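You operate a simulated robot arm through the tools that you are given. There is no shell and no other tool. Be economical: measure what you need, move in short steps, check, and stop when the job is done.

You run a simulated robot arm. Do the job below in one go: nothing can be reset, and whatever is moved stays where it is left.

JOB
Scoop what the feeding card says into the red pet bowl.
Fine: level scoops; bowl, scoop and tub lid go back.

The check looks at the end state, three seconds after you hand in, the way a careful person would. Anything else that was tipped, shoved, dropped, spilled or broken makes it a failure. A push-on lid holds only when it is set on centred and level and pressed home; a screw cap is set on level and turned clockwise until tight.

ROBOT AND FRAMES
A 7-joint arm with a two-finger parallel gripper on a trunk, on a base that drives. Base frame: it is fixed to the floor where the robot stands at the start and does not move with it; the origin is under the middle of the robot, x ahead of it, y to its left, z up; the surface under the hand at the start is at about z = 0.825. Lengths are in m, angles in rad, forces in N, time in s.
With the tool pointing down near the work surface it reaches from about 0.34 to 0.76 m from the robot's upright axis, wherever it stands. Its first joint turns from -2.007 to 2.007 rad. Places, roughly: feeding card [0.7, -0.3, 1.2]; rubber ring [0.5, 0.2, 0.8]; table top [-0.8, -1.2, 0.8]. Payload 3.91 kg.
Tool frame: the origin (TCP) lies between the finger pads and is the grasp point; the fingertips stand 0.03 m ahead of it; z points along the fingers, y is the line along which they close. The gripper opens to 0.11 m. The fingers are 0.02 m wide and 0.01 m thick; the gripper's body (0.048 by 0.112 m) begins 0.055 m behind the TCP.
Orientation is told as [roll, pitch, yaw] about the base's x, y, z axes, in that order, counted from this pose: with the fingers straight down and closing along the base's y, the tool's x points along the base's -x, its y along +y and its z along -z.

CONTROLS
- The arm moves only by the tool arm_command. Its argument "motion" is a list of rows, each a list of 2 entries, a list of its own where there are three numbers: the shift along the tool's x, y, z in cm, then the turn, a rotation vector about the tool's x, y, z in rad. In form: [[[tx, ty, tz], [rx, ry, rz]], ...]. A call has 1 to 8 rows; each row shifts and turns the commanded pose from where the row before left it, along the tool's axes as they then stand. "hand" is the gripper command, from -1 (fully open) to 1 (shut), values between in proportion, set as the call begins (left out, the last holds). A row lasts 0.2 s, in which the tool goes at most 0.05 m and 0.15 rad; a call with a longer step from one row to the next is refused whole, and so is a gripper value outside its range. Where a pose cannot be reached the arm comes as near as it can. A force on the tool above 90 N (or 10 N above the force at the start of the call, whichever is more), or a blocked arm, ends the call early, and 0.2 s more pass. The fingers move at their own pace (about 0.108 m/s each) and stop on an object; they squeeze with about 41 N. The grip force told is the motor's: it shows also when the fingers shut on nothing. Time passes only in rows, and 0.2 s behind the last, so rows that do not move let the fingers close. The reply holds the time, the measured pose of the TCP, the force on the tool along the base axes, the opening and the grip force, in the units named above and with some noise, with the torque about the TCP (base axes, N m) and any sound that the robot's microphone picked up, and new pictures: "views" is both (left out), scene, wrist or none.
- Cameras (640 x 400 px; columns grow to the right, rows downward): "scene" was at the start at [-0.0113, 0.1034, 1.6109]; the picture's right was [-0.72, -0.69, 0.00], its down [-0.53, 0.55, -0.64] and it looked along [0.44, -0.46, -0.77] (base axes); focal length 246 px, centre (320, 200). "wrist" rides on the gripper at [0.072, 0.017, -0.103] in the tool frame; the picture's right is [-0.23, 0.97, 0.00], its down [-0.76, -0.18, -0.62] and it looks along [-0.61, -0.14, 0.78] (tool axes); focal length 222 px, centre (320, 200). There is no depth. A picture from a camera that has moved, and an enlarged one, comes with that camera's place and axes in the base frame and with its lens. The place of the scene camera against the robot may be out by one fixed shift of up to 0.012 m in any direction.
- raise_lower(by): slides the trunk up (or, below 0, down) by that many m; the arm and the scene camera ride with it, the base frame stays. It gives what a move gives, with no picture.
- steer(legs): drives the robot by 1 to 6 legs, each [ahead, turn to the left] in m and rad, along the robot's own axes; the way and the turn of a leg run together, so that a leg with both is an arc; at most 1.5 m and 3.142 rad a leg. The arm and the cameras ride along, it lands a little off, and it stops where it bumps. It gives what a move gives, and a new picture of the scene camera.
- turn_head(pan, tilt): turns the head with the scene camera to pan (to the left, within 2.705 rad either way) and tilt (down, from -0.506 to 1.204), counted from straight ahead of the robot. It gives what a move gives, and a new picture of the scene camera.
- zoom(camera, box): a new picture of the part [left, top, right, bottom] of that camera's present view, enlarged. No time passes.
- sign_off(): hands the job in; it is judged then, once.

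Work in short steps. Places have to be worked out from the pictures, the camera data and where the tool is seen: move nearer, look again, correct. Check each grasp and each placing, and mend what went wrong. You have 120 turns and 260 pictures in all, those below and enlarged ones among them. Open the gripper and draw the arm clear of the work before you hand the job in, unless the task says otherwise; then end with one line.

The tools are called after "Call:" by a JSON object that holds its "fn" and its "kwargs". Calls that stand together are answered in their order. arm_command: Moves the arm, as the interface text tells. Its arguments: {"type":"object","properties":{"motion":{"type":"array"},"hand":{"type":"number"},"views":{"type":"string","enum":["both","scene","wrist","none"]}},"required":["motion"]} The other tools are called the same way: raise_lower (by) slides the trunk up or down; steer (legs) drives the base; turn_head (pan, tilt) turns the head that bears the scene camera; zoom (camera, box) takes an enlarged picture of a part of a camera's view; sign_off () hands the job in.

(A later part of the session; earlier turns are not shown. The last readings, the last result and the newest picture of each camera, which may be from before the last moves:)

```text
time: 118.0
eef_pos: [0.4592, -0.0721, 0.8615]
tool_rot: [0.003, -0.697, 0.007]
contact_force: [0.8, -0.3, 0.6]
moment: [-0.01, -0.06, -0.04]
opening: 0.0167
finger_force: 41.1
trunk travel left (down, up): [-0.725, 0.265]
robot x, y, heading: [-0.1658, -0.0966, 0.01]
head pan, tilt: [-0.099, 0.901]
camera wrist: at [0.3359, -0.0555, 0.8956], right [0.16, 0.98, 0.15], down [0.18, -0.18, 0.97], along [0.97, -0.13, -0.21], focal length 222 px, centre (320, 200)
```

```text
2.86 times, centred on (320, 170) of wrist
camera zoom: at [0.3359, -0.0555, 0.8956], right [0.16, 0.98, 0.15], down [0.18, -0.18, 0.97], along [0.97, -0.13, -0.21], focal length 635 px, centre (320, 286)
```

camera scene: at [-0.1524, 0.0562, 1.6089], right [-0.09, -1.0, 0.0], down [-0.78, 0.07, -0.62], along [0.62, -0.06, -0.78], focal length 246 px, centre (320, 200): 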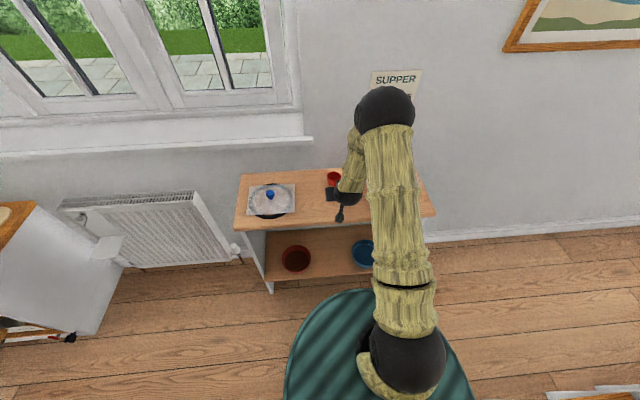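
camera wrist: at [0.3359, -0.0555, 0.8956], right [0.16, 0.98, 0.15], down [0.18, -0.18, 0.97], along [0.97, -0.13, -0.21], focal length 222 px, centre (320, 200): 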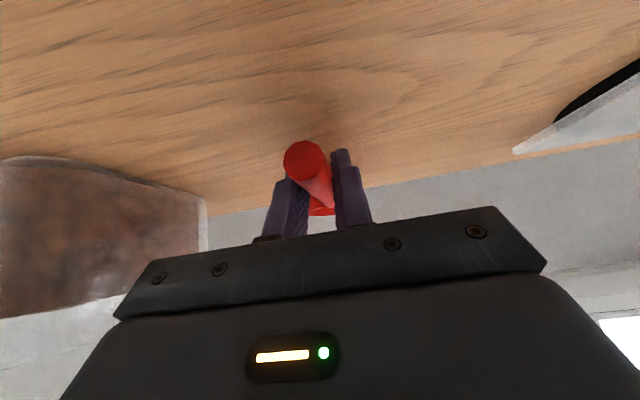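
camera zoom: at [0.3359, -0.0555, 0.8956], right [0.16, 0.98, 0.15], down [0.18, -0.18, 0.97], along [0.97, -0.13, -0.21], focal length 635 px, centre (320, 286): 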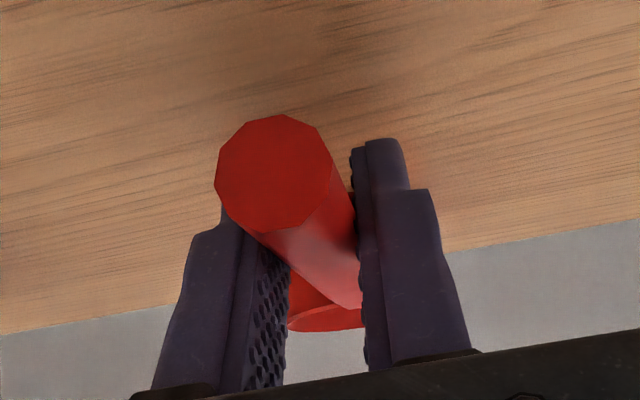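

Solid grip, but now too near the cup for clearing the tub's front wall. I regrip 2.2 cm further back along the handle at the same height.

Call:
{"fn": "arm_command", "kwargs": {"motion": [[[0, 0, 0], [0, 0, 0]], [[0, 0, 0], [0, 0, 0]], [[1.68, 0, -1.42], [0, 0, 0]]], "hand": 0.0, "views": "none"}}

Call:
{"fn": "arm_command", "kwargs": {"motion": [[[0, 0, 0], [0, 0, 0]], [[0, 0, 0], [0, 0, 0]], [[0, 0, 0], [0, 0, 0]]], "hand": 1.0, "views": "wrist"}}

Call:
{"fn": "zoom", "kwargs": {"camera": "scene", "box": [225, 150, 435, 290]}}

```text
time: 118.8
eef_pos: [0.4365, -0.0707, 0.8625]
tool_rot: [0.001, -0.697, 0.008]
contact_force: [-0.4, 0.3, -0.6]
moment: [-0.01, -0.03, 0.01]
opening: 0.055
finger_force: 0.0
trunk travel left (down, up): [-0.725, 0.265]
robot x, y, heading: [-0.1638, -0.0959, 0.008]
head pan, tilt: [-0.099, 0.901]
```

```text
time: 119.6
eef_pos: [0.4365, -0.0711, 0.862]
tool_rot: [0.0, -0.697, 0.01]
contact_force: [0.4, -1.2, 0.5]
moment: [-0.01, 0.04, -0.01]
opening: 0.0168
finger_force: 41.2
trunk travel left (down, up): [-0.725, 0.265]
robot x, y, heading: [-0.1624, -0.0953, 0.009]
head pan, tilt: [-0.099, 0.901]
camera wrist: at [0.3132, -0.0546, 0.8955], right [0.16, 0.98, 0.15], down [0.18, -0.18, 0.97], along [0.97, -0.13, -0.21], focal length 222 px, centre (320, 200)
```

wrist: 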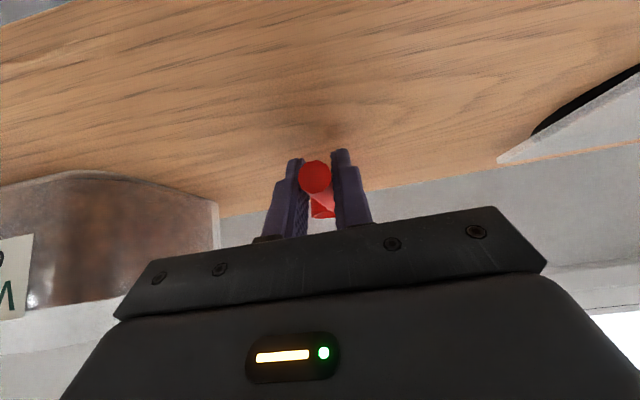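

```text
2.86 times, centred on (330, 220) of scene
camera zoom: at [-0.1531, 0.0561, 1.6088], right [-0.09, -1.0, 0.0], down [-0.78, 0.07, -0.62], along [0.62, -0.06, -0.78], focal length 704 px, centre (291, 143)
```

zoom: 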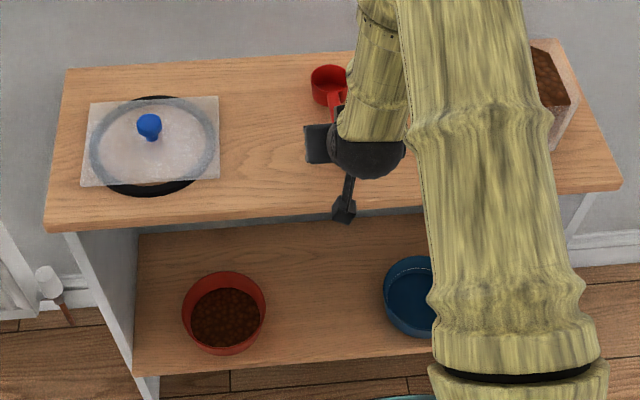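

The scoop sits within ~3 mm of its original spot, and the grip is deep now. Lift and go back over the tub.

Call:
{"fn": "arm_command", "kwargs": {"motion": [[[-2.58, 0, -3.06], [0, 0, 0]], [[-2.58, 0, -3.06], [0, 0, 0]], [[-2.58, 0, -3.06], [0, 0, 0]], [[-2.58, 0, -3.06], [0, 0, 0]], [[-2.58, 0, -3.06], [0, 0, 0]], [[-2.58, 0, -3.06], [0, 0, 0]]], "views": "none"}}

Call:
{"fn": "arm_command", "kwargs": {"motion": [[[0, -4.38, 0], [0, 0, 0]], [[0, -4.38, 0], [0, 0, 0]], [[0, -4.38, 0], [0, 0, 0]], [[0, -4.38, 0], [0, 0, 0]], [[0, -4.38, 0], [0, 0, 0]]], "views": "none"}}

Call:
{"fn": "arm_command", "kwargs": {"motion": [[[0, 0, 0], [0, 0.1375, 0]], [[0, 0, 0], [0, 0.1375, 0]], [[0, 0, 0], [0, 0.1375, 0]], [[0, 0, 0], [0, 0.1375, 0]], [[0, 0, 0], [0, 0.1375, 0]], [[0, 0, 0], [0, 0.1375, 0]], [[0, 0, 0], [0, 0.1375, 0]], [[0, 0, 0], [0, 0.1375, 0]]], "views": "both"}}

Call:
{"fn": "zoom", "kwargs": {"camera": "wrist", "box": [220, 90, 420, 240]}}

```text
time: 121.0
eef_pos: [0.437, -0.074, 1.105]
tool_rot: [0.001, -0.699, 0.008]
contact_force: [0.4, 0.5, -0.6]
moment: [-0.03, 0.06, -0.03]
opening: 0.0169
finger_force: 40.6
trunk travel left (down, up): [-0.725, 0.265]
robot x, y, heading: [-0.1655, -0.0968, 0.009]
head pan, tilt: [-0.099, 0.901]
```

```text
time: 122.2
eef_pos: [0.439, -0.2934, 1.1031]
tool_rot: [0.003, -0.7, 0.009]
contact_force: [-0.7, -0.9, -0.5]
moment: [0.0, 0.07, 0.03]
opening: 0.0167
finger_force: 41.1
trunk travel left (down, up): [-0.725, 0.265]
robot x, y, heading: [-0.1601, -0.0961, 0.006]
head pan, tilt: [-0.099, 0.901]
```

```text
time: 124.0
eef_pos: [0.4419, -0.2905, 1.1012]
tool_rot: [0.002, 0.405, 0.011]
contact_force: [-0.5, -0.3, -0.7]
moment: [0.01, 0.02, 0.0]
opening: 0.0169
finger_force: 41.0
trunk travel left (down, up): [-0.725, 0.265]
robot x, y, heading: [-0.1637, -0.0932, 0.009]
head pan, tilt: [-0.099, 0.901]
camera scene: at [-0.152, 0.0561, 1.6088], right [-0.09, -1.0, 0.0], down [-0.78, 0.07, -0.62], along [0.62, -0.06, -0.78], focal length 246 px, centre (320, 200)
camera wrist: at [0.4141, -0.2743, 1.2256], right [0.2, 0.98, -0.09], down [0.95, -0.17, 0.27], along [0.25, -0.14, -0.96], focal length 222 px, centre (320, 200)
```

scene: 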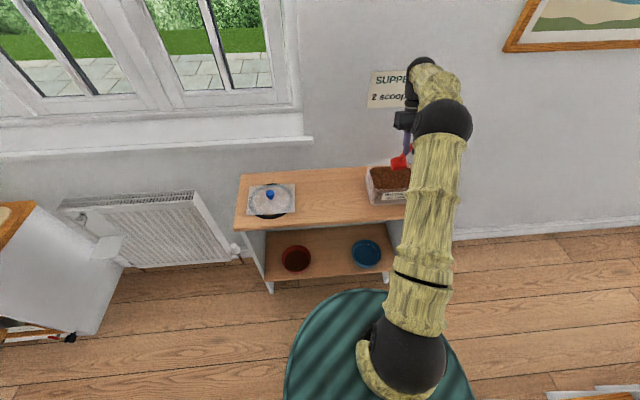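
wrist: 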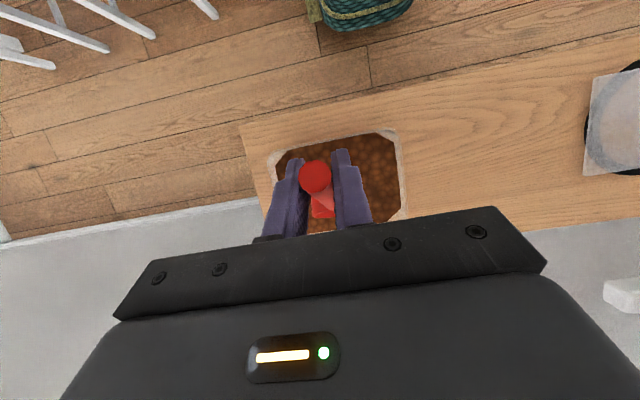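

```text
2.67 times, centred on (320, 165) of wrist
camera zoom: at [0.4141, -0.2743, 1.2256], right [0.2, 0.98, -0.09], down [0.95, -0.17, 0.27], along [0.25, -0.14, -0.96], focal length 592 px, centre (320, 293)
```

zoom: 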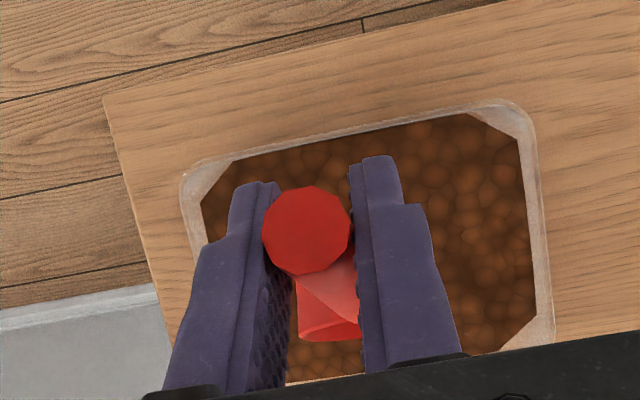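

Geometry confirmed. Plunge and sweep as before (slightly steeper exit so the fingertips clear the rim).

Call:
{"fn": "arm_command", "kwargs": {"motion": [[[-1.08, 0, 3.23], [0, 0, 0]], [[-1.08, 0, 3.23], [0, 0, 0]], [[-0.54, 0, 1.62], [0, 0, 0]], [[-0.54, 0, 1.62], [0, 0, 0]]], "views": "none"}}

Call:
{"fn": "arm_command", "kwargs": {"motion": [[[0.44, 0, 0.88], [0, -0.125, 0]], [[0.55, 0, 0.82], [0, -0.125, 0]], [[0.65, 0, 0.74], [0, -0.125, 0]], [[0.73, 0, 0.66], [0, -0.125, 0]]], "views": "scene"}}

Call:
{"fn": "zoom", "kwargs": {"camera": "scene", "box": [340, 130, 430, 220]}}

```text
time: 125.0
eef_pos: [0.4331, -0.2924, 0.9983]
tool_rot: [0.003, 0.404, 0.01]
contact_force: [-0.5, -0.4, -0.6]
moment: [0.01, 0.03, 0.03]
opening: 0.017
finger_force: 41.1
trunk travel left (down, up): [-0.725, 0.265]
robot x, y, heading: [-0.1609, -0.0958, 0.009]
head pan, tilt: [-0.099, 0.901]
```

```text
time: 126.0
eef_pos: [0.4026, -0.2913, 0.9737]
tool_rot: [0.002, -0.1, 0.011]
contact_force: [-0.2, -1.1, -0.8]
moment: [0.01, 0.03, 0.02]
opening: 0.017
finger_force: 41.0
trunk travel left (down, up): [-0.725, 0.265]
robot x, y, heading: [-0.1601, -0.0959, 0.013]
head pan, tilt: [-0.099, 0.901]
camera scene: at [-0.1537, 0.0558, 1.6089], right [-0.09, -1.0, 0.0], down [-0.78, 0.07, -0.62], along [0.62, -0.06, -0.78], focal length 246 px, centre (320, 200)
```

scene: 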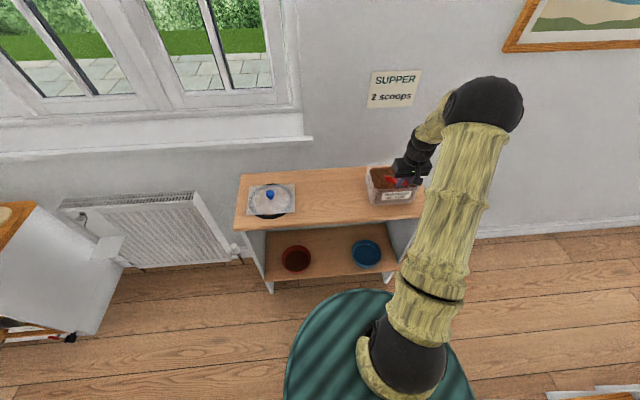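

```text
4.44 times, centred on (385, 175) of scene
camera zoom: at [-0.1537, 0.0558, 1.6089], right [-0.09, -1.0, 0.0], down [-0.78, 0.07, -0.62], along [0.62, -0.06, -0.78], focal length 1095 px, centre (31, 311)
```

zoom: 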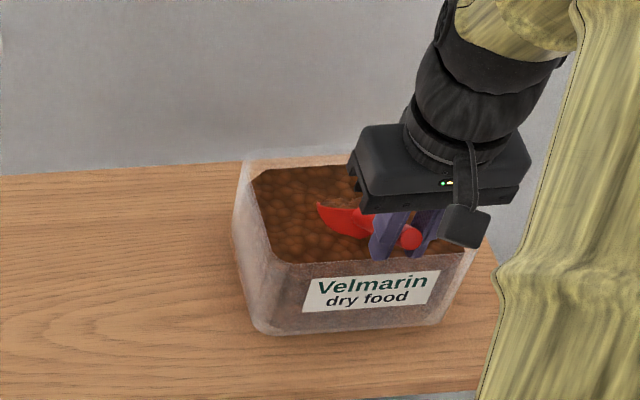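

Matches the first scoop. Rise while levelling.

Call:
{"fn": "arm_command", "kwargs": {"motion": [[[0.14, 0, -2.02], [0, -0.12, 0]], [[-0.11, 0, -2.02], [0, -0.12, 0]], [[-0.35, 0, -2.0], [0, -0.12, 0]], [[-0.59, 0, -1.94], [0, -0.12, 0]], [[-0.82, 0, -1.86], [0, -0.12, 0]]], "views": "scene"}}

Call:
{"fn": "zoom", "kwargs": {"camera": "scene", "box": [375, 120, 420, 165]}}

```text
time: 127.2
eef_pos: [0.3848, -0.2928, 1.0756]
tool_rot: [-0.001, -0.701, 0.01]
contact_force: [0.1, -0.4, -1.1]
moment: [0.01, 0.09, 0.05]
opening: 0.0171
finger_force: 41.1
trunk travel left (down, up): [-0.725, 0.265]
robot x, y, heading: [-0.1637, -0.0969, 0.011]
head pan, tilt: [-0.099, 0.901]
camera scene: at [-0.1541, 0.0556, 1.6089], right [-0.09, -1.0, 0.0], down [-0.78, 0.07, -0.62], along [0.62, -0.06, -0.78], focal length 246 px, centre (320, 200)
```

scene: 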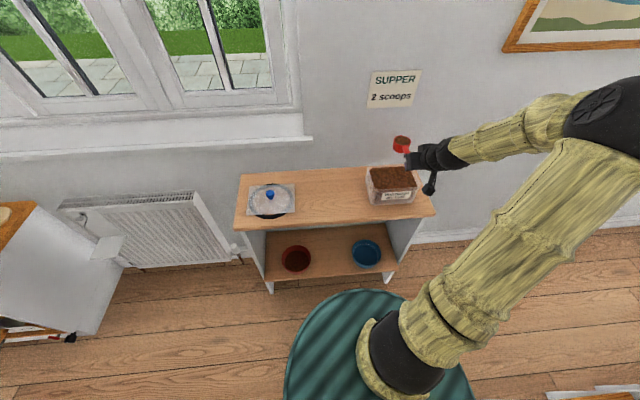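

```text
8.89 times, centred on (398, 142) of scene
camera zoom: at [-0.1541, 0.0556, 1.6089], right [-0.09, -1.0, 0.0], down [-0.78, 0.07, -0.62], along [0.62, -0.06, -0.78], focal length 2189 px, centre (-369, 711)
```

zoom: 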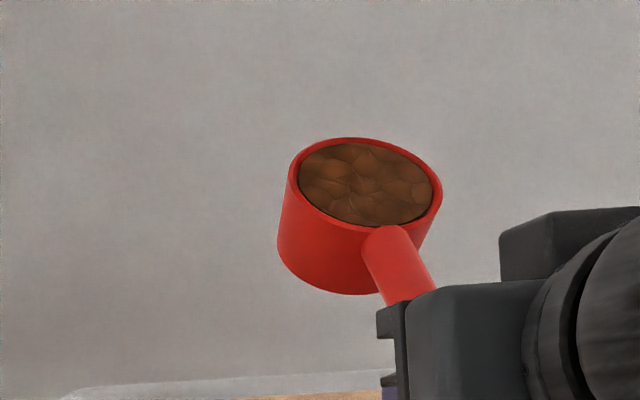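

Level-full again. Drive back 0.2 m, then raise and swing left.

Call:
{"fn": "steer", "kwargs": {"legs": [[-0.2, 0]]}}

Call:
{"fn": "arm_command", "kwargs": {"motion": [[[1.3, 0, -1.1], [0, 0, 0]], [[1.0, 0, -0.9], [0, 0, 0]], [[-1.6, 0, -1.9], [0, 0, 0]], [[-2.2, 0, -2.6], [0, 0, 0]], [[-2.2, 0, -2.6], [0, 0, 0]], [[-2.2, 0, -2.6], [0, 0, 0]], [[-1.2, 0, -1.4], [0, 0, 0]]], "views": "none"}}

Call:
{"fn": "arm_command", "kwargs": {"motion": [[[0, 2, 0], [0, 0, 0]], [[0, 4, 0], [0, 0, 0]], [[0, 4.2, 0], [0, 0, 0]], [[0, 4.2, 0], [0, 0, 0]], [[0, 4.2, 0], [0, 0, 0]], [[0, 4.2, 0], [0, 0, 0]], [[0, 4.2, 0], [0, 0, 0]], [[0, 4.2, 0], [0, 0, 0]]], "views": "none"}}

```text
time: 129.0
eef_pos: [0.1914, -0.2919, 1.0739]
tool_rot: [0.002, -0.701, 0.009]
contact_force: [0.1, -0.1, -0.7]
moment: [0.01, 0.06, 0.03]
opening: 0.017
finger_force: 41.0
trunk travel left (down, up): [-0.725, 0.265]
robot x, y, heading: [-0.3582, -0.0982, 0.011]
head pan, tilt: [-0.099, 0.901]
camera scene: at [-0.3482, 0.0539, 1.6089], right [-0.09, -1.0, 0.0], down [-0.78, 0.07, -0.62], along [0.62, -0.05, -0.78], focal length 246 px, centre (320, 200)
```

scene: 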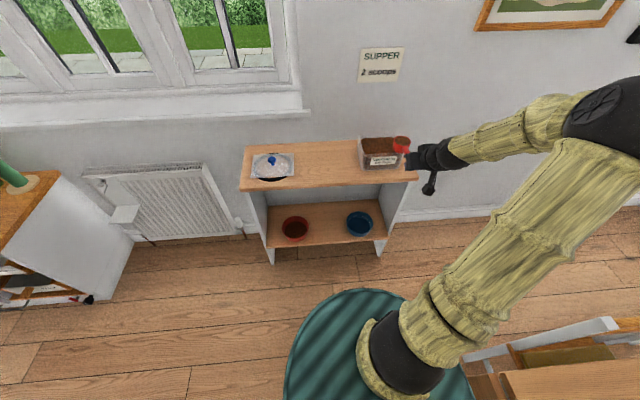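

```text
time: 130.6
eef_pos: [0.1609, -0.2925, 1.2201]
tool_rot: [0.002, -0.698, 0.01]
contact_force: [-0.3, 0.4, -0.5]
moment: [0.03, 0.1, 0.01]
opening: 0.017
finger_force: 40.9
trunk travel left (down, up): [-0.725, 0.265]
robot x, y, heading: [-0.3566, -0.0932, 0.013]
head pan, tilt: [-0.099, 0.901]
```

```text
time: 132.4
eef_pos: [0.1577, 0.0182, 1.2214]
tool_rot: [-0.001, -0.7, 0.014]
contact_force: [-0.3, 0.1, -1.2]
moment: [-0.01, 0.07, -0.04]
opening: 0.0169
finger_force: 40.3
trunk travel left (down, up): [-0.725, 0.265]
robot x, y, heading: [-0.3579, -0.0995, 0.013]
head pan, tilt: [-0.099, 0.901]
```

Call:
{"fn": "arm_command", "kwargs": {"motion": [[[0, 4, 0], [0, 0, 0]], [[0, 3.5, 0], [0, 0, 0]], [[0, 2.7, 0], [0, 0, 0]], [[0, 1.3, 0], [0, 0, 0]]], "views": "none"}}

Call:
{"fn": "raise_lower", "kwargs": {"by": -0.4}}

Call:
{"fn": "raise_lower", "kwargs": {"by": -0.32}}

Call:
{"fn": "arm_command", "kwargs": {"motion": [[[0, 0, 0], [0, 0, 0]]], "views": "wrist"}}

```text
time: 133.4
eef_pos: [0.1563, 0.1344, 1.2221]
tool_rot: [0.004, -0.698, 0.009]
contact_force: [-0.6, 0.5, -1.4]
moment: [0.0, 0.09, -0.03]
opening: 0.017
finger_force: 41.2
trunk travel left (down, up): [-0.725, 0.265]
robot x, y, heading: [-0.3573, -0.0956, 0.01]
head pan, tilt: [-0.099, 0.901]
```

```text
time: 137.2
eef_pos: [0.1564, 0.1331, 0.8218]
tool_rot: [0.002, -0.698, 0.009]
contact_force: [0.5, -0.2, -0.1]
moment: [0.02, 0.08, 0.01]
opening: 0.0168
finger_force: 40.6
trunk travel left (down, up): [-0.325, 0.665]
robot x, y, heading: [-0.3589, -0.0996, 0.012]
head pan, tilt: [-0.099, 0.901]
```

```text
time: 140.4
eef_pos: [0.1564, 0.1334, 0.5016]
tool_rot: [0.003, -0.698, 0.01]
contact_force: [-0.2, -0.2, -1.1]
moment: [0.02, 0.08, -0.04]
opening: 0.0169
finger_force: 41.3
trunk travel left (down, up): [-0.005, 0.985]
robot x, y, heading: [-0.3567, -0.1041, 0.019]
head pan, tilt: [-0.099, 0.901]
```

```text
time: 140.8
eef_pos: [0.1562, 0.1328, 0.5015]
tool_rot: [0.0, -0.699, 0.009]
contact_force: [0.6, -0.2, -0.3]
moment: [0.0, 0.08, 0.0]
opening: 0.0167
finger_force: 41.8
trunk travel left (down, up): [-0.005, 0.985]
robot x, y, heading: [-0.3559, -0.1003, 0.013]
head pan, tilt: [-0.099, 0.901]
camera wrist: at [0.0328, 0.1488, 0.5347], right [0.16, 0.98, 0.15], down [0.18, -0.18, 0.97], along [0.97, -0.13, -0.21], focal length 222 px, centre (320, 200)
```

wrist: 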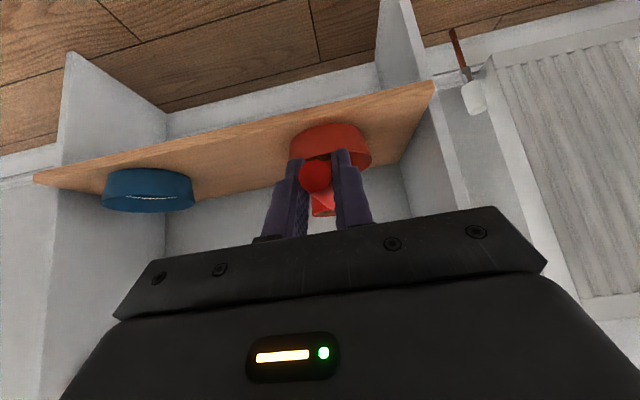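

Move in over the bowl, lower, and start the roll.

Call:
{"fn": "arm_command", "kwargs": {"motion": [[[-1.6, 0, 1.35], [0, 0, 0]], [[-2.9, 0, 2.44], [0, 0, 0]], [[-2.9, 0, 2.44], [0, 0, 0]], [[-2.9, 0, 2.44], [0, 0, 0]], [[-2.3, 0, 1.94], [0, 0, 0]], [[-1.3, 0, 1.1], [0, 0, 0]], [[2.06, 0, 2.45], [0, 0, 0]], [[2.06, 0, 2.45], [0, 0, 0]]], "views": "wrist"}}

Call:
{"fn": "turn_head", "kwargs": {"pan": 0.0, "tilt": 0.5}}

```text
time: 142.6
eef_pos: [0.3385, 0.1374, 0.4378]
tool_rot: [0.0, -0.7, 0.012]
contact_force: [0.8, 0.6, -0.9]
moment: [0.01, 0.09, 0.0]
opening: 0.0169
finger_force: 41.1
trunk travel left (down, up): [-0.005, 0.985]
robot x, y, heading: [-0.36, -0.0981, 0.012]
head pan, tilt: [-0.099, 0.901]
camera wrist: at [0.2162, 0.1528, 0.4694], right [0.16, 0.98, 0.15], down [0.18, -0.18, 0.97], along [0.97, -0.13, -0.21], focal length 222 px, centre (320, 200)
```

wrist: 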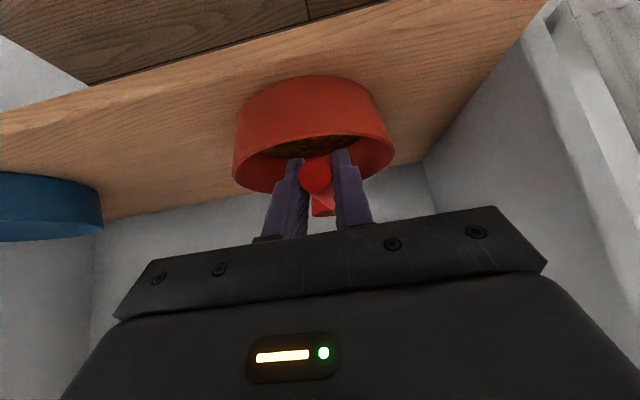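

```text
time: 143.4
eef_pos: [0.3387, 0.1377, 0.4361]
tool_rot: [0.002, -0.699, 0.012]
contact_force: [1.0, -0.4, -0.4]
moment: [-0.04, 0.04, -0.01]
opening: 0.0169
finger_force: 41.1
trunk travel left (down, up): [-0.005, 0.985]
robot x, y, heading: [-0.353, -0.0957, 0.011]
head pan, tilt: [0.0, 0.499]
camera scene: at [-0.3316, 0.0617, 0.9226], right [0.01, -1.0, 0.0], down [-0.48, -0.01, -0.88], along [0.88, 0.01, -0.48], focal length 246 px, centre (320, 200)
```

scene: 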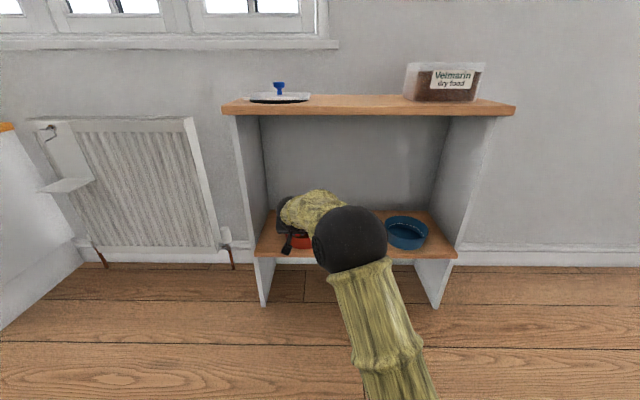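

Centred. Roll to 96° slowly over the bowl, dwell, and check.

Call:
{"fn": "arm_command", "kwargs": {"motion": [[[0, 0, 0], [-0.107, 0, 0.09]], [[0, 0, 0], [-0.107, 0, 0.09]], [[0, 0, 0], [-0.107, 0, 0.09]], [[0, 0, 0], [-0.107, 0, 0.09]], [[0, 0, 0], [-0.107, 0, 0.09]], [[0, 0, 0], [-0.107, 0, 0.09]], [[0, 0, 0], [-0.107, 0, 0.09]], [[0, 0, 0], [-0.107, 0, 0.09]]], "views": "none"}}

Call:
{"fn": "arm_command", "kwargs": {"motion": [[[0, 0, 0], [-0.107, 0, 0.09]], [[0, 0, 0], [-0.107, 0, 0.09]], [[0, 0, 0], [-0.107, 0, 0.09]], [[0, 0, 0], [-0.107, 0, 0.09]], [[0, 0, 0], [0, 0, 0]], [[0, 0, 0], [0, 0, 0]]], "views": "scene"}}

Call:
{"fn": "zoom", "kwargs": {"camera": "scene", "box": [250, 170, 450, 290]}}

```text
time: 145.2
eef_pos: [0.3378, 0.1351, 0.438]
tool_rot: [1.218, -0.281, -0.637]
contact_force: [0.1, -0.3, 0.1]
moment: [-0.04, 0.07, -0.04]
opening: 0.0168
finger_force: 41.3
trunk travel left (down, up): [-0.005, 0.985]
robot x, y, heading: [-0.3585, -0.0958, 0.013]
head pan, tilt: [0.0, 0.499]
```

```text
time: 146.6
eef_pos: [0.3383, 0.1355, 0.4372]
tool_rot: [1.655, 0.073, -0.685]
contact_force: [0.3, 0.6, -0.8]
moment: [-0.03, 0.04, -0.01]
opening: 0.0168
finger_force: 40.8
trunk travel left (down, up): [-0.005, 0.985]
robot x, y, heading: [-0.3535, -0.0971, 0.014]
head pan, tilt: [0.0, 0.499]
camera scene: at [-0.3316, 0.0616, 0.9227], right [0.01, -1.0, 0.0], down [-0.48, -0.01, -0.88], along [0.88, 0.01, -0.48], focal length 246 px, centre (320, 200)
```

scene: 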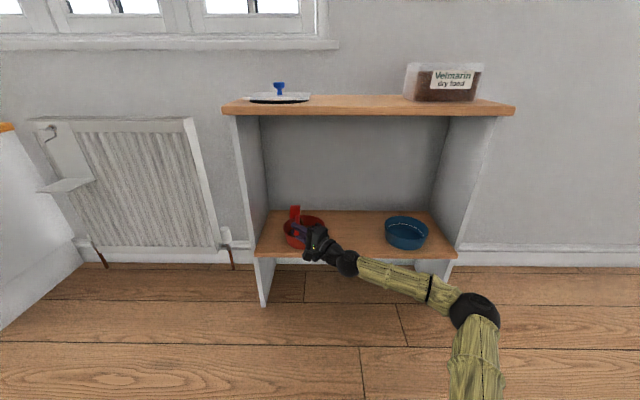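

```text
3.20 times, centred on (350, 230) of scene
camera zoom: at [-0.3316, 0.0616, 0.9227], right [0.01, -1.0, 0.0], down [-0.48, -0.01, -0.88], along [0.88, 0.01, -0.48], focal length 788 px, centre (224, 104)
```

zoom: 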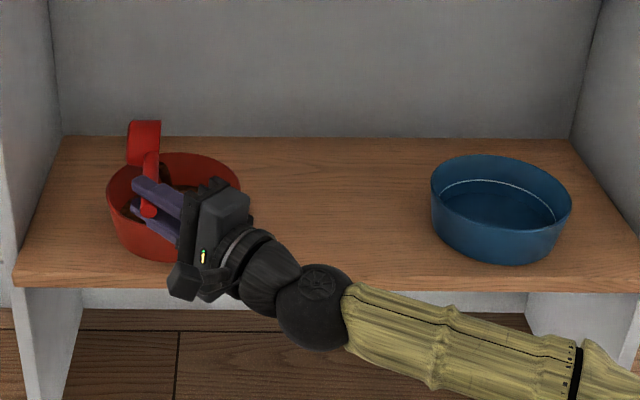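

Now continue tipping with a deliberate gradual rise, to avoid blocking the arm.

Call:
{"fn": "arm_command", "kwargs": {"motion": [[[0.2, 2.4, 0.2], [-0.1, 0, 0.084]], [[0.4, 2.4, 0.45], [-0.1, 0, 0.084]], [[0.5, 2.3, 0.6], [-0.1, 0, 0.084]], [[0.7, 2.2, 0.8], [-0.1, 0, 0.084]], [[0, 0, 0], [0, 0, 0]], [[0, 0, 0], [0, 0, 0]], [[0, 0, 0], [0, 0, 0]]], "views": "scene"}}

Call:
{"fn": "zoom", "kwargs": {"camera": "scene", "box": [250, 150, 350, 260]}}

```text
time: 148.2
eef_pos: [0.3372, 0.1329, 0.5329]
tool_rot: [2.08, 0.39, -0.583]
contact_force: [-0.1, 0.1, -0.6]
moment: [-0.03, 0.08, 0.01]
opening: 0.0167
finger_force: 40.8
trunk travel left (down, up): [-0.005, 0.985]
robot x, y, heading: [-0.355, -0.1001, 0.012]
head pan, tilt: [0.0, 0.499]
camera scene: at [-0.3316, 0.0617, 0.9227], right [0.01, -1.0, 0.0], down [-0.48, -0.01, -0.88], along [0.88, 0.01, -0.48], focal length 246 px, centre (320, 200)
```

scene: 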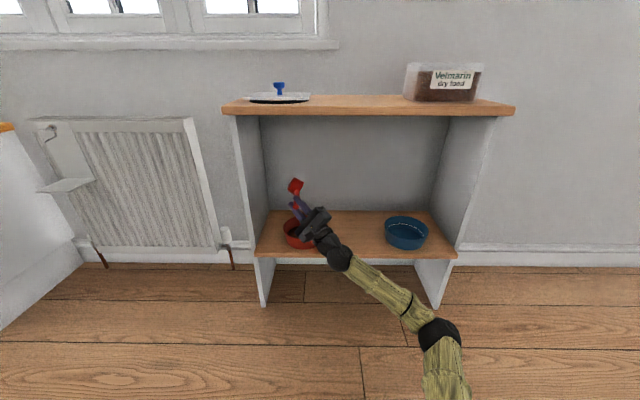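

```text
3.64 times, centred on (300, 205) of scene
camera zoom: at [-0.3316, 0.0617, 0.9227], right [0.01, -1.0, 0.0], down [-0.48, -0.01, -0.88], along [0.88, 0.01, -0.48], focal length 896 px, centre (393, 182)
```

zoom: 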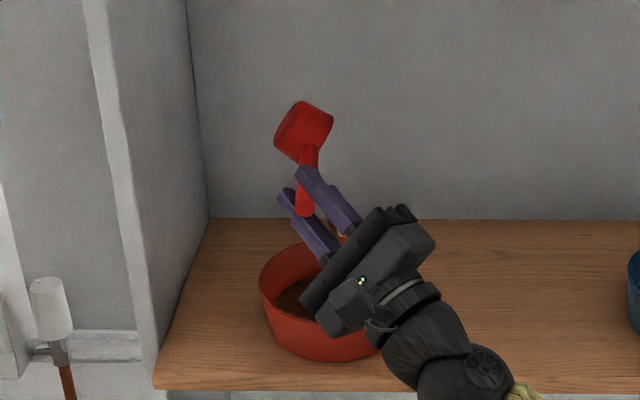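

The arm tracked exactly; cup tipped to ~126° over the bowl. Unroll exactly and look.

Call:
{"fn": "arm_command", "kwargs": {"motion": [[[0, 0, 0], [0.1122, 0, -0.0945]], [[0, 0, 0], [0.1122, 0, -0.0945]], [[0, 0, 0], [0.1122, 0, -0.0945]], [[0, 0, 0], [0.1122, 0, -0.0945]], [[0, 0, 0], [0.1122, 0, -0.0945]], [[0, 0, 0], [0.1122, 0, -0.0945]], [[0, 0, 0], [0.1122, 0, -0.0945]], [[0, 0, 0], [0.1122, 0, -0.0945]]], "views": "none"}}

Call:
{"fn": "arm_command", "kwargs": {"motion": [[[0, 0, 0], [0.1122, 0, -0.0945]], [[0, 0, 0], [0.1122, 0, -0.0945]], [[0, 0, 0], [0.1122, 0, -0.0945]], [[0, 0, 0], [0.1122, 0, -0.0945]], [[0, 0, 0], [0.1122, 0, -0.0945]], [[0, 0, 0], [0.1122, 0, -0.0945]], [[0, 0, 0], [0.1122, 0, -0.0945]]], "views": "wrist"}}

```text
time: 150.0
eef_pos: [0.3368, 0.1332, 0.5335]
tool_rot: [1.138, -0.34, -0.611]
contact_force: [-0.3, -0.4, -0.5]
moment: [0.03, 0.04, 0.03]
opening: 0.0169
finger_force: 41.2
trunk travel left (down, up): [-0.005, 0.985]
robot x, y, heading: [-0.3558, -0.0966, 0.016]
head pan, tilt: [0.0, 0.499]
```

```text
time: 151.6
eef_pos: [0.3369, 0.1326, 0.5358]
tool_rot: [-0.001, -0.698, 0.012]
contact_force: [0.4, 0.0, -0.4]
moment: [-0.01, 0.08, -0.01]
opening: 0.0168
finger_force: 40.7
trunk travel left (down, up): [-0.005, 0.985]
robot x, y, heading: [-0.3541, -0.0974, 0.016]
head pan, tilt: [0.0, 0.499]
camera wrist: at [0.214, 0.1491, 0.5679], right [0.16, 0.98, 0.15], down [0.18, -0.18, 0.97], along [0.97, -0.13, -0.21], focal length 222 px, centre (320, 200)
```

wrist: 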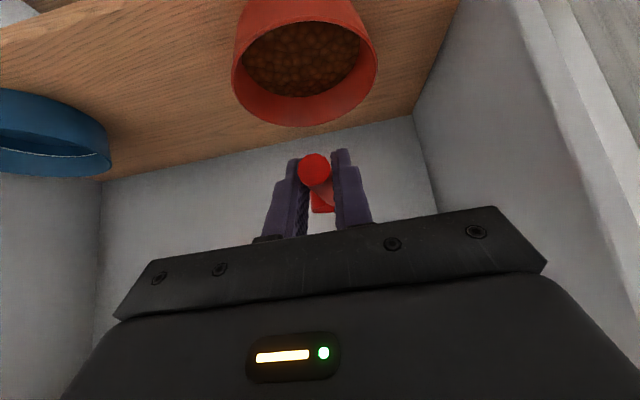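

Second scoop is in the bowl. Retreat, raise, and check.

Call:
{"fn": "arm_command", "kwargs": {"motion": [[[2.68, 0, -2.25], [0, 0, 0]], [[2.68, 0, -2.25], [0, 0, 0]], [[2.68, 0, -2.25], [0, 0, 0]], [[2.68, 0, -2.25], [0, 0, 0]], [[2.68, 0, -2.25], [0, 0, 0]]], "views": "none"}}

Call:
{"fn": "raise_lower", "kwargs": {"by": 0.4}}

Call:
{"fn": "raise_lower", "kwargs": {"by": 0.32}}

Call:
{"fn": "arm_command", "kwargs": {"motion": [[[0, -4.7, 0], [0, 0, 0]], [[0, -4.7, 0], [0, 0, 0]], [[0, -4.7, 0], [0, 0, 0]], [[0, -4.7, 0], [0, 0, 0]], [[0, -4.7, 0], [0, 0, 0]], [[0, -4.7, 0], [0, 0, 0]], [[0, -4.7, 0], [0, 0, 0]], [[0, -4.7, 0], [0, 0, 0]]], "views": "none"}}

Call:
{"fn": "turn_head", "kwargs": {"pan": -0.1, "tilt": 0.9}}

Call:
{"fn": "zoom", "kwargs": {"camera": "scene", "box": [255, 80, 435, 250]}}

```text
time: 152.8
eef_pos: [0.1634, 0.1324, 0.5344]
tool_rot: [0.004, -0.699, 0.01]
contact_force: [0.1, 0.2, -1.5]
moment: [-0.05, 0.05, -0.03]
opening: 0.0168
finger_force: 40.3
trunk travel left (down, up): [-0.005, 0.985]
robot x, y, heading: [-0.3563, -0.096, 0.013]
head pan, tilt: [0.0, 0.499]
```

```text
time: 156.7
eef_pos: [0.1629, 0.1324, 0.9346]
tool_rot: [0.004, -0.7, 0.011]
contact_force: [0.4, -0.3, -0.3]
moment: [-0.01, 0.05, -0.03]
opening: 0.0169
finger_force: 41.1
trunk travel left (down, up): [-0.405, 0.585]
robot x, y, heading: [-0.354, -0.0975, 0.012]
head pan, tilt: [0.0, 0.499]
```

```text
time: 159.8
eef_pos: [0.1645, 0.1331, 1.2544]
tool_rot: [0.005, -0.697, 0.011]
contact_force: [-0.8, -0.1, -0.2]
moment: [-0.01, 0.04, 0.01]
opening: 0.0168
finger_force: 41.4
trunk travel left (down, up): [-0.725, 0.265]
robot x, y, heading: [-0.3558, -0.0997, 0.01]
head pan, tilt: [0.0, 0.499]
```

```text
time: 161.6
eef_pos: [0.1697, -0.2438, 1.2514]
tool_rot: [0.004, -0.697, 0.008]
contact_force: [-0.6, -1.3, -0.9]
moment: [0.0, 0.05, 0.02]
opening: 0.0169
finger_force: 40.7
trunk travel left (down, up): [-0.725, 0.265]
robot x, y, heading: [-0.3547, -0.0943, 0.015]
head pan, tilt: [0.0, 0.499]
```

```text
time: 162.5
eef_pos: [0.1688, -0.2422, 1.2527]
tool_rot: [0.003, -0.699, 0.009]
contact_force: [0.5, -0.6, -0.1]
moment: [0.03, 0.09, 0.01]
opening: 0.0168
finger_force: 41.7
trunk travel left (down, up): [-0.725, 0.265]
robot x, y, heading: [-0.3579, -0.095, 0.014]
head pan, tilt: [-0.099, 0.901]
camera scene: at [-0.3473, 0.0541, 1.6089], right [-0.09, -1.0, 0.0], down [-0.78, 0.07, -0.62], along [0.62, -0.05, -0.78], focal length 246 px, centre (320, 200)
```

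scene: 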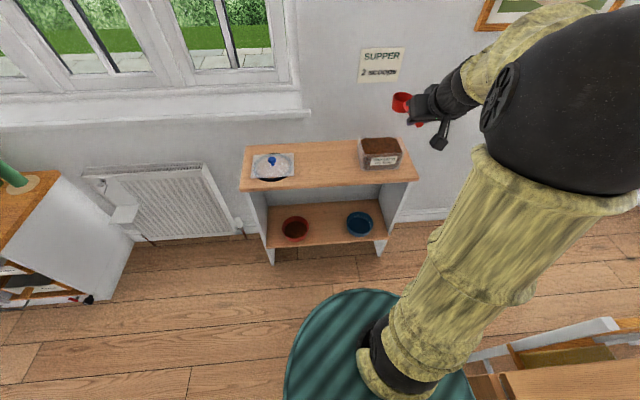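

```text
2.35 times, centred on (345, 165) of scene
camera zoom: at [-0.3473, 0.0541, 1.6089], right [-0.09, -1.0, 0.0], down [-0.78, 0.07, -0.62], along [0.62, -0.05, -0.78], focal length 580 px, centre (261, 282)
```

zoom: 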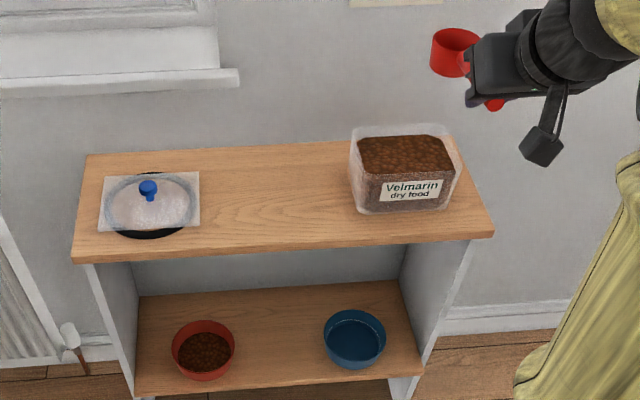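

Cup empty, bowl has two scoops, nothing spilled. Drive forward and bring the scoop above its spot.

Call:
{"fn": "steer", "kwargs": {"legs": [[0.2, 0]]}}

Call:
{"fn": "arm_command", "kwargs": {"motion": [[[0, 4.3, 0], [0, 0, 0]], [[0, 4.3, 0], [0, 0, 0]], [[0, 4.3, 0], [0, 0, 0]], [[0, 4.2, 0], [0, 0, 0]], [[0.2, 0, 4.6], [0, 0, 0]], [[0.2, 0, 4.6], [0, 0, 0]], [[0.2, 0, 4.6], [0, 0, 0]]], "views": "none"}}

```text
time: 164.3
eef_pos: [0.3697, -0.238, 1.2513]
tool_rot: [0.003, -0.696, 0.015]
contact_force: [0.3, -0.3, -1.1]
moment: [-0.02, 0.07, -0.02]
opening: 0.0168
finger_force: 40.8
trunk travel left (down, up): [-0.725, 0.265]
robot x, y, heading: [-0.1591, -0.0972, 0.016]
head pan, tilt: [-0.099, 0.901]
camera scene: at [-0.1477, 0.0568, 1.6088], right [-0.08, -1.0, 0.0], down [-0.78, 0.07, -0.62], along [0.62, -0.05, -0.78], focal length 246 px, centre (320, 200)
```

scene: 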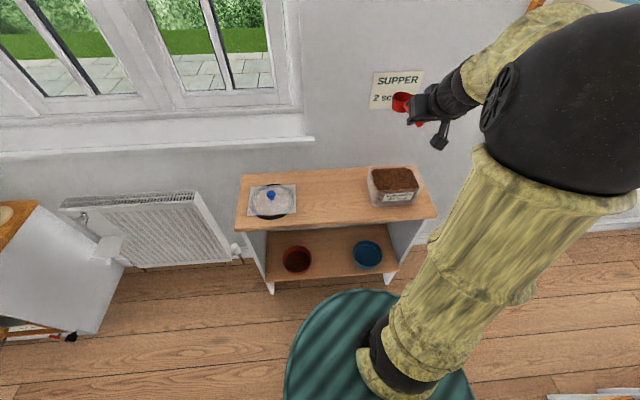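

```text
time: 165.9
eef_pos: [0.4519, -0.0673, 1.1425]
tool_rot: [0.003, -0.698, 0.012]
contact_force: [0.2, 0.0, -0.2]
moment: [0.05, 0.09, -0.04]
opening: 0.0167
finger_force: 40.4
trunk travel left (down, up): [-0.725, 0.265]
robot x, y, heading: [-0.157, -0.102, 0.015]
head pan, tilt: [-0.099, 0.901]
```

Call:
{"fn": "arm_command", "kwargs": {"motion": [[[3.08, -0.06, 3.23], [0, 0, 0]], [[3.08, -0.06, 3.23], [0, 0, 0]], [[3.08, -0.06, 3.23], [0, 0, 0]], [[3.08, -0.06, 3.23], [0, 0, 0]], [[3.08, -0.06, 3.23], [0, 0, 0]], [[3.08, -0.06, 3.23], [0, 0, 0]]], "views": "wrist"}}

Call:
{"fn": "zoom", "kwargs": {"camera": "scene", "box": [225, 150, 435, 290]}}

```text
time: 167.3
eef_pos: [0.4341, -0.0671, 0.8766]
tool_rot: [0.003, -0.699, 0.014]
contact_force: [0.4, -1.0, -0.9]
moment: [0.01, 0.02, -0.01]
opening: 0.0167
finger_force: 40.2
trunk travel left (down, up): [-0.725, 0.265]
robot x, y, heading: [-0.1565, -0.0923, 0.015]
head pan, tilt: [-0.099, 0.901]
camera wrist: at [0.3105, -0.0518, 0.9101], right [0.16, 0.98, 0.15], down [0.18, -0.18, 0.97], along [0.97, -0.13, -0.21], focal length 222 px, centre (320, 200)
```

wrist: 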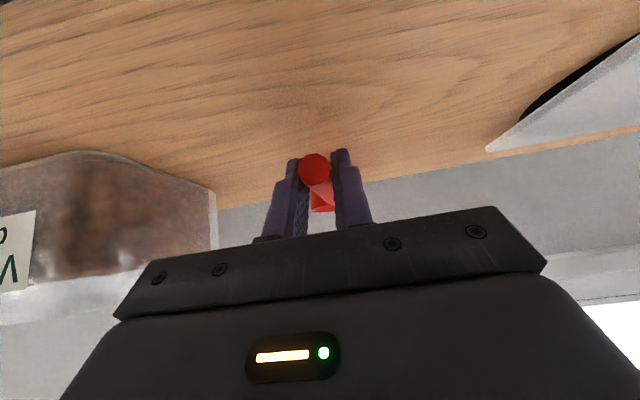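

```text
2.86 times, centred on (330, 220) of scene
camera zoom: at [-0.1478, 0.0569, 1.6089], right [-0.08, -1.0, 0.0], down [-0.78, 0.07, -0.62], along [0.62, -0.05, -0.78], focal length 704 px, centre (291, 143)
```

zoom: 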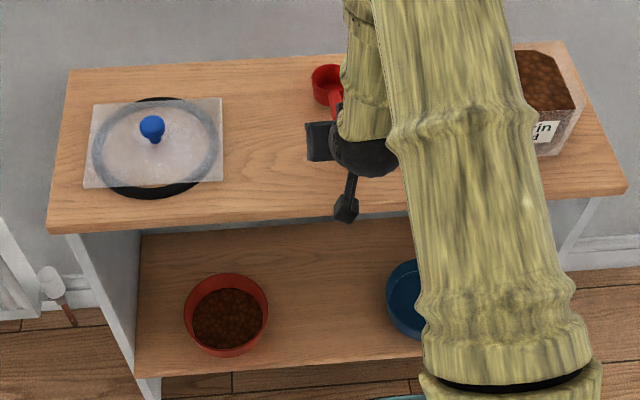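

Lower to touch-down in small steps.

Call:
{"fn": "arm_command", "kwargs": {"motion": [[[0.2, -0.3, 0.46], [0, 0, 0]], [[0.19, 0, 0.23], [0, 0, 0]]], "views": "none"}}

Call:
{"fn": "arm_command", "kwargs": {"motion": [[[0.13, 0, 0.15], [0, 0, 0]]], "views": "none"}}

Call:
{"fn": "arm_command", "kwargs": {"motion": [[[0.1, 0, 0.12], [0, 0, 0]]], "views": "none"}}

```text
time: 167.9
eef_pos: [0.4341, -0.0689, 0.8692]
tool_rot: [0.003, -0.702, 0.013]
contact_force: [-0.4, -0.5, 3.0]
moment: [0.04, -0.42, 0.01]
opening: 0.0166
finger_force: 41.3
trunk travel left (down, up): [-0.725, 0.265]
robot x, y, heading: [-0.1542, -0.0936, 0.017]
head pan, tilt: [-0.099, 0.901]
```

```text
time: 168.3
eef_pos: [0.435, -0.0716, 0.8684]
tool_rot: [0.005, -0.703, 0.014]
contact_force: [-0.5, 0.3, 8.2]
moment: [0.07, -1.2, 0.14]
opening: 0.0169
finger_force: 41.2
trunk travel left (down, up): [-0.725, 0.265]
robot x, y, heading: [-0.1557, -0.0945, 0.019]
head pan, tilt: [-0.099, 0.901]
```

```text
time: 168.7
eef_pos: [0.4351, -0.0714, 0.8666]
tool_rot: [0.003, -0.701, 0.015]
contact_force: [0.5, 2.6, 11.4]
moment: [0.06, -1.23, 0.19]
opening: 0.0168
finger_force: 40.8
trunk travel left (down, up): [-0.725, 0.265]
robot x, y, heading: [-0.154, -0.095, 0.019]
head pan, tilt: [-0.099, 0.901]
```

On the bench. Relieve slightly, open, and withdraw along the fingers.

Call:
{"fn": "arm_command", "kwargs": {"motion": [[[-0.16, 0, -0.19], [0, 0, 0]]], "views": "none"}}

Call:
{"fn": "arm_command", "kwargs": {"motion": [[[0, 0, 0], [0, 0, 0]], [[0, 0, 0], [0, 0, 0]], [[0, 0, -2], [0, 0, 0]], [[0, 0, -4], [0, 0, 0]], [[-2, 0, -4], [0, 0, 0]], [[-2, 0, -4], [0, 0, 0]]], "hand": 0.0}}

Call:
{"fn": "zoom", "kwargs": {"camera": "scene", "box": [225, 150, 435, 290]}}

```text
time: 169.1
eef_pos: [0.4339, -0.0725, 0.8664]
tool_rot: [0.002, -0.696, 0.013]
contact_force: [2.2, 0.1, 4.2]
moment: [0.02, -0.57, 0.09]
opening: 0.0168
finger_force: 41.0
trunk travel left (down, up): [-0.725, 0.265]
robot x, y, heading: [-0.1567, -0.0965, 0.018]
head pan, tilt: [-0.099, 0.901]
```

```text
time: 170.5
eef_pos: [0.3756, -0.0688, 1.0026]
tool_rot: [0.002, -0.7, 0.014]
contact_force: [-0.5, -0.3, 1.0]
moment: [0.02, 0.02, -0.03]
opening: 0.0549
finger_force: 0.0
trunk travel left (down, up): [-0.725, 0.265]
robot x, y, heading: [-0.1561, -0.0948, 0.018]
head pan, tilt: [-0.099, 0.901]
camera scene: at [-0.1503, 0.0567, 1.6088], right [-0.08, -1.0, 0.0], down [-0.78, 0.07, -0.62], along [0.62, -0.05, -0.78], focal length 246 px, centre (320, 200)
camera wrist: at [0.2523, -0.0545, 1.0348], right [0.16, 0.98, 0.15], down [0.18, -0.18, 0.97], along [0.97, -0.13, -0.21], focal length 222 px, centre (320, 200)
```

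scene: 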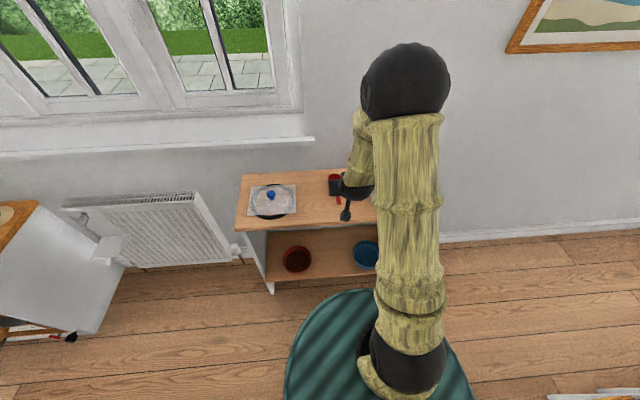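
wrist: 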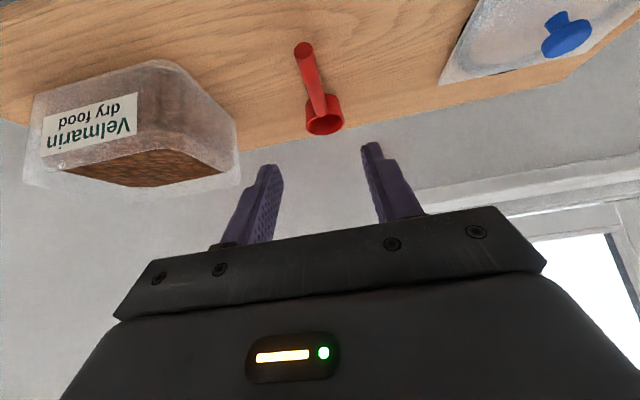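

```text
2.86 times, centred on (330, 220) of scene
camera zoom: at [-0.1503, 0.0567, 1.6088], right [-0.08, -1.0, 0.0], down [-0.78, 0.07, -0.62], along [0.62, -0.05, -0.78], focal length 704 px, centre (291, 143)
```

zoom: 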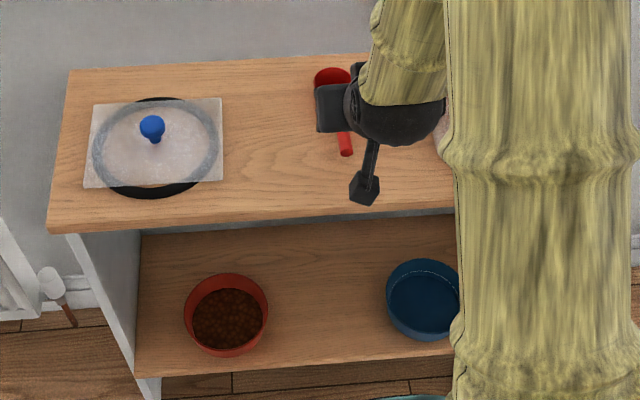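

Scoop is back on its spot. Now straighten the tool to vertical and go above the lid knob.

Call:
{"fn": "arm_command", "kwargs": {"motion": [[[0, 0, 0], [0, 0.14, 0]], [[0, 0, 0], [0, 0.14, 0]], [[0, 0, 0], [0, 0.14, 0]], [[0, 0, 0], [0, 0.14, 0]], [[0, 0, 0], [0, 0.14, 0]]], "views": "none"}}

Call:
{"fn": "arm_command", "kwargs": {"motion": [[[0, 0, -3], [0, 0, 0]], [[-1.7, 4.3, 0], [0, 0, 0]], [[-1.7, 4.3, 0], [0, 0, 0]], [[-1.7, 4.3, 0], [0, 0, 0]], [[-1.7, 4.3, 0], [0, 0, 0]], [[-1.7, 4.3, 0], [0, 0, 0]], [[-1.6, 4.3, 0], [0, 0, 0]], [[0, 0, 4], [0, 0, 0]]]}}

```text
time: 171.7
eef_pos: [0.3765, -0.0721, 0.9991]
tool_rot: [0.001, 0.003, 0.016]
contact_force: [0.4, 0.6, -0.4]
moment: [-0.01, 0.02, 0.0]
opening: 0.0549
finger_force: 0.0
trunk travel left (down, up): [-0.725, 0.265]
robot x, y, heading: [-0.1547, -0.0984, 0.014]
head pan, tilt: [-0.099, 0.901]
```

```text
time: 173.5
eef_pos: [0.4735, 0.1863, 0.9914]
tool_rot: [0.001, 0.001, 0.016]
contact_force: [0.1, -0.1, -0.4]
moment: [-0.02, -0.01, 0.01]
opening: 0.055
finger_force: 0.0
trunk travel left (down, up): [-0.725, 0.265]
robot x, y, heading: [-0.1558, -0.0934, 0.018]
head pan, tilt: [-0.099, 0.901]
camera scene: at [-0.1482, 0.0568, 1.6089], right [-0.08, -1.0, 0.0], down [-0.78, 0.07, -0.62], along [0.62, -0.05, -0.78], focal length 246 px, centre (320, 200)
camera wrist: at [0.3986, 0.203, 1.0943], right [0.21, 0.98, 0.0], down [0.77, -0.17, 0.62], along [0.61, -0.13, -0.78], focal length 222 px, centre (320, 200)
```

scene: 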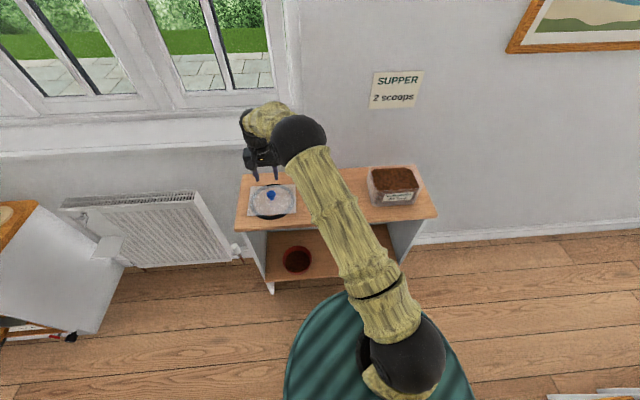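
wrist: 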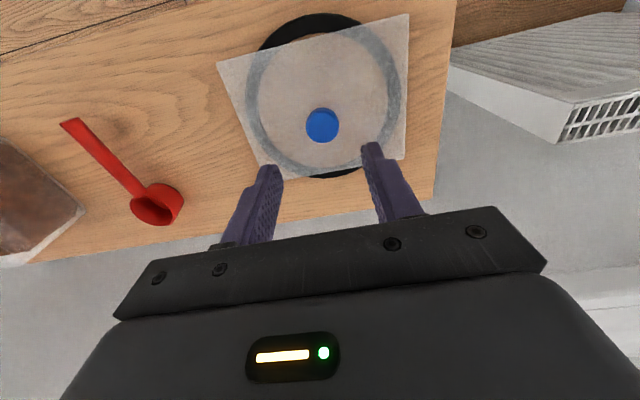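

Knob at ≈(0.4775, 0.1887) as left. Align and descend to the earlier grip height.

Call:
{"fn": "arm_command", "kwargs": {"motion": [[[-0.4, 0.22, 4], [0, 0, 0.008]], [[0, 0, 4], [0, 0, 0]], [[0, 0, 2], [0, 0, 0]]], "views": "wrist"}}

```text
time: 174.3
eef_pos: [0.476, 0.1883, 0.8891]
tool_rot: [0.001, 0.003, 0.007]
contact_force: [-0.2, -0.2, -0.3]
moment: [-0.01, 0.04, -0.01]
opening: 0.0551
finger_force: 0.0
trunk travel left (down, up): [-0.725, 0.265]
robot x, y, heading: [-0.1561, -0.0993, 0.013]
head pan, tilt: [-0.099, 0.901]
camera wrist: at [0.402, 0.2049, 0.9939], right [0.22, 0.98, 0.0], down [0.76, -0.17, 0.62], along [0.61, -0.14, -0.78], focal length 222 px, centre (320, 200)
```

wrist: 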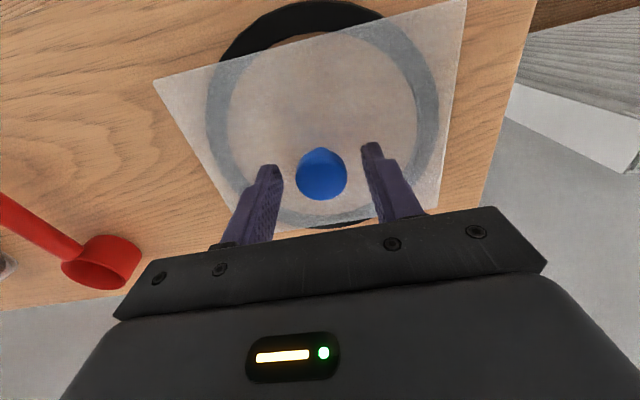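

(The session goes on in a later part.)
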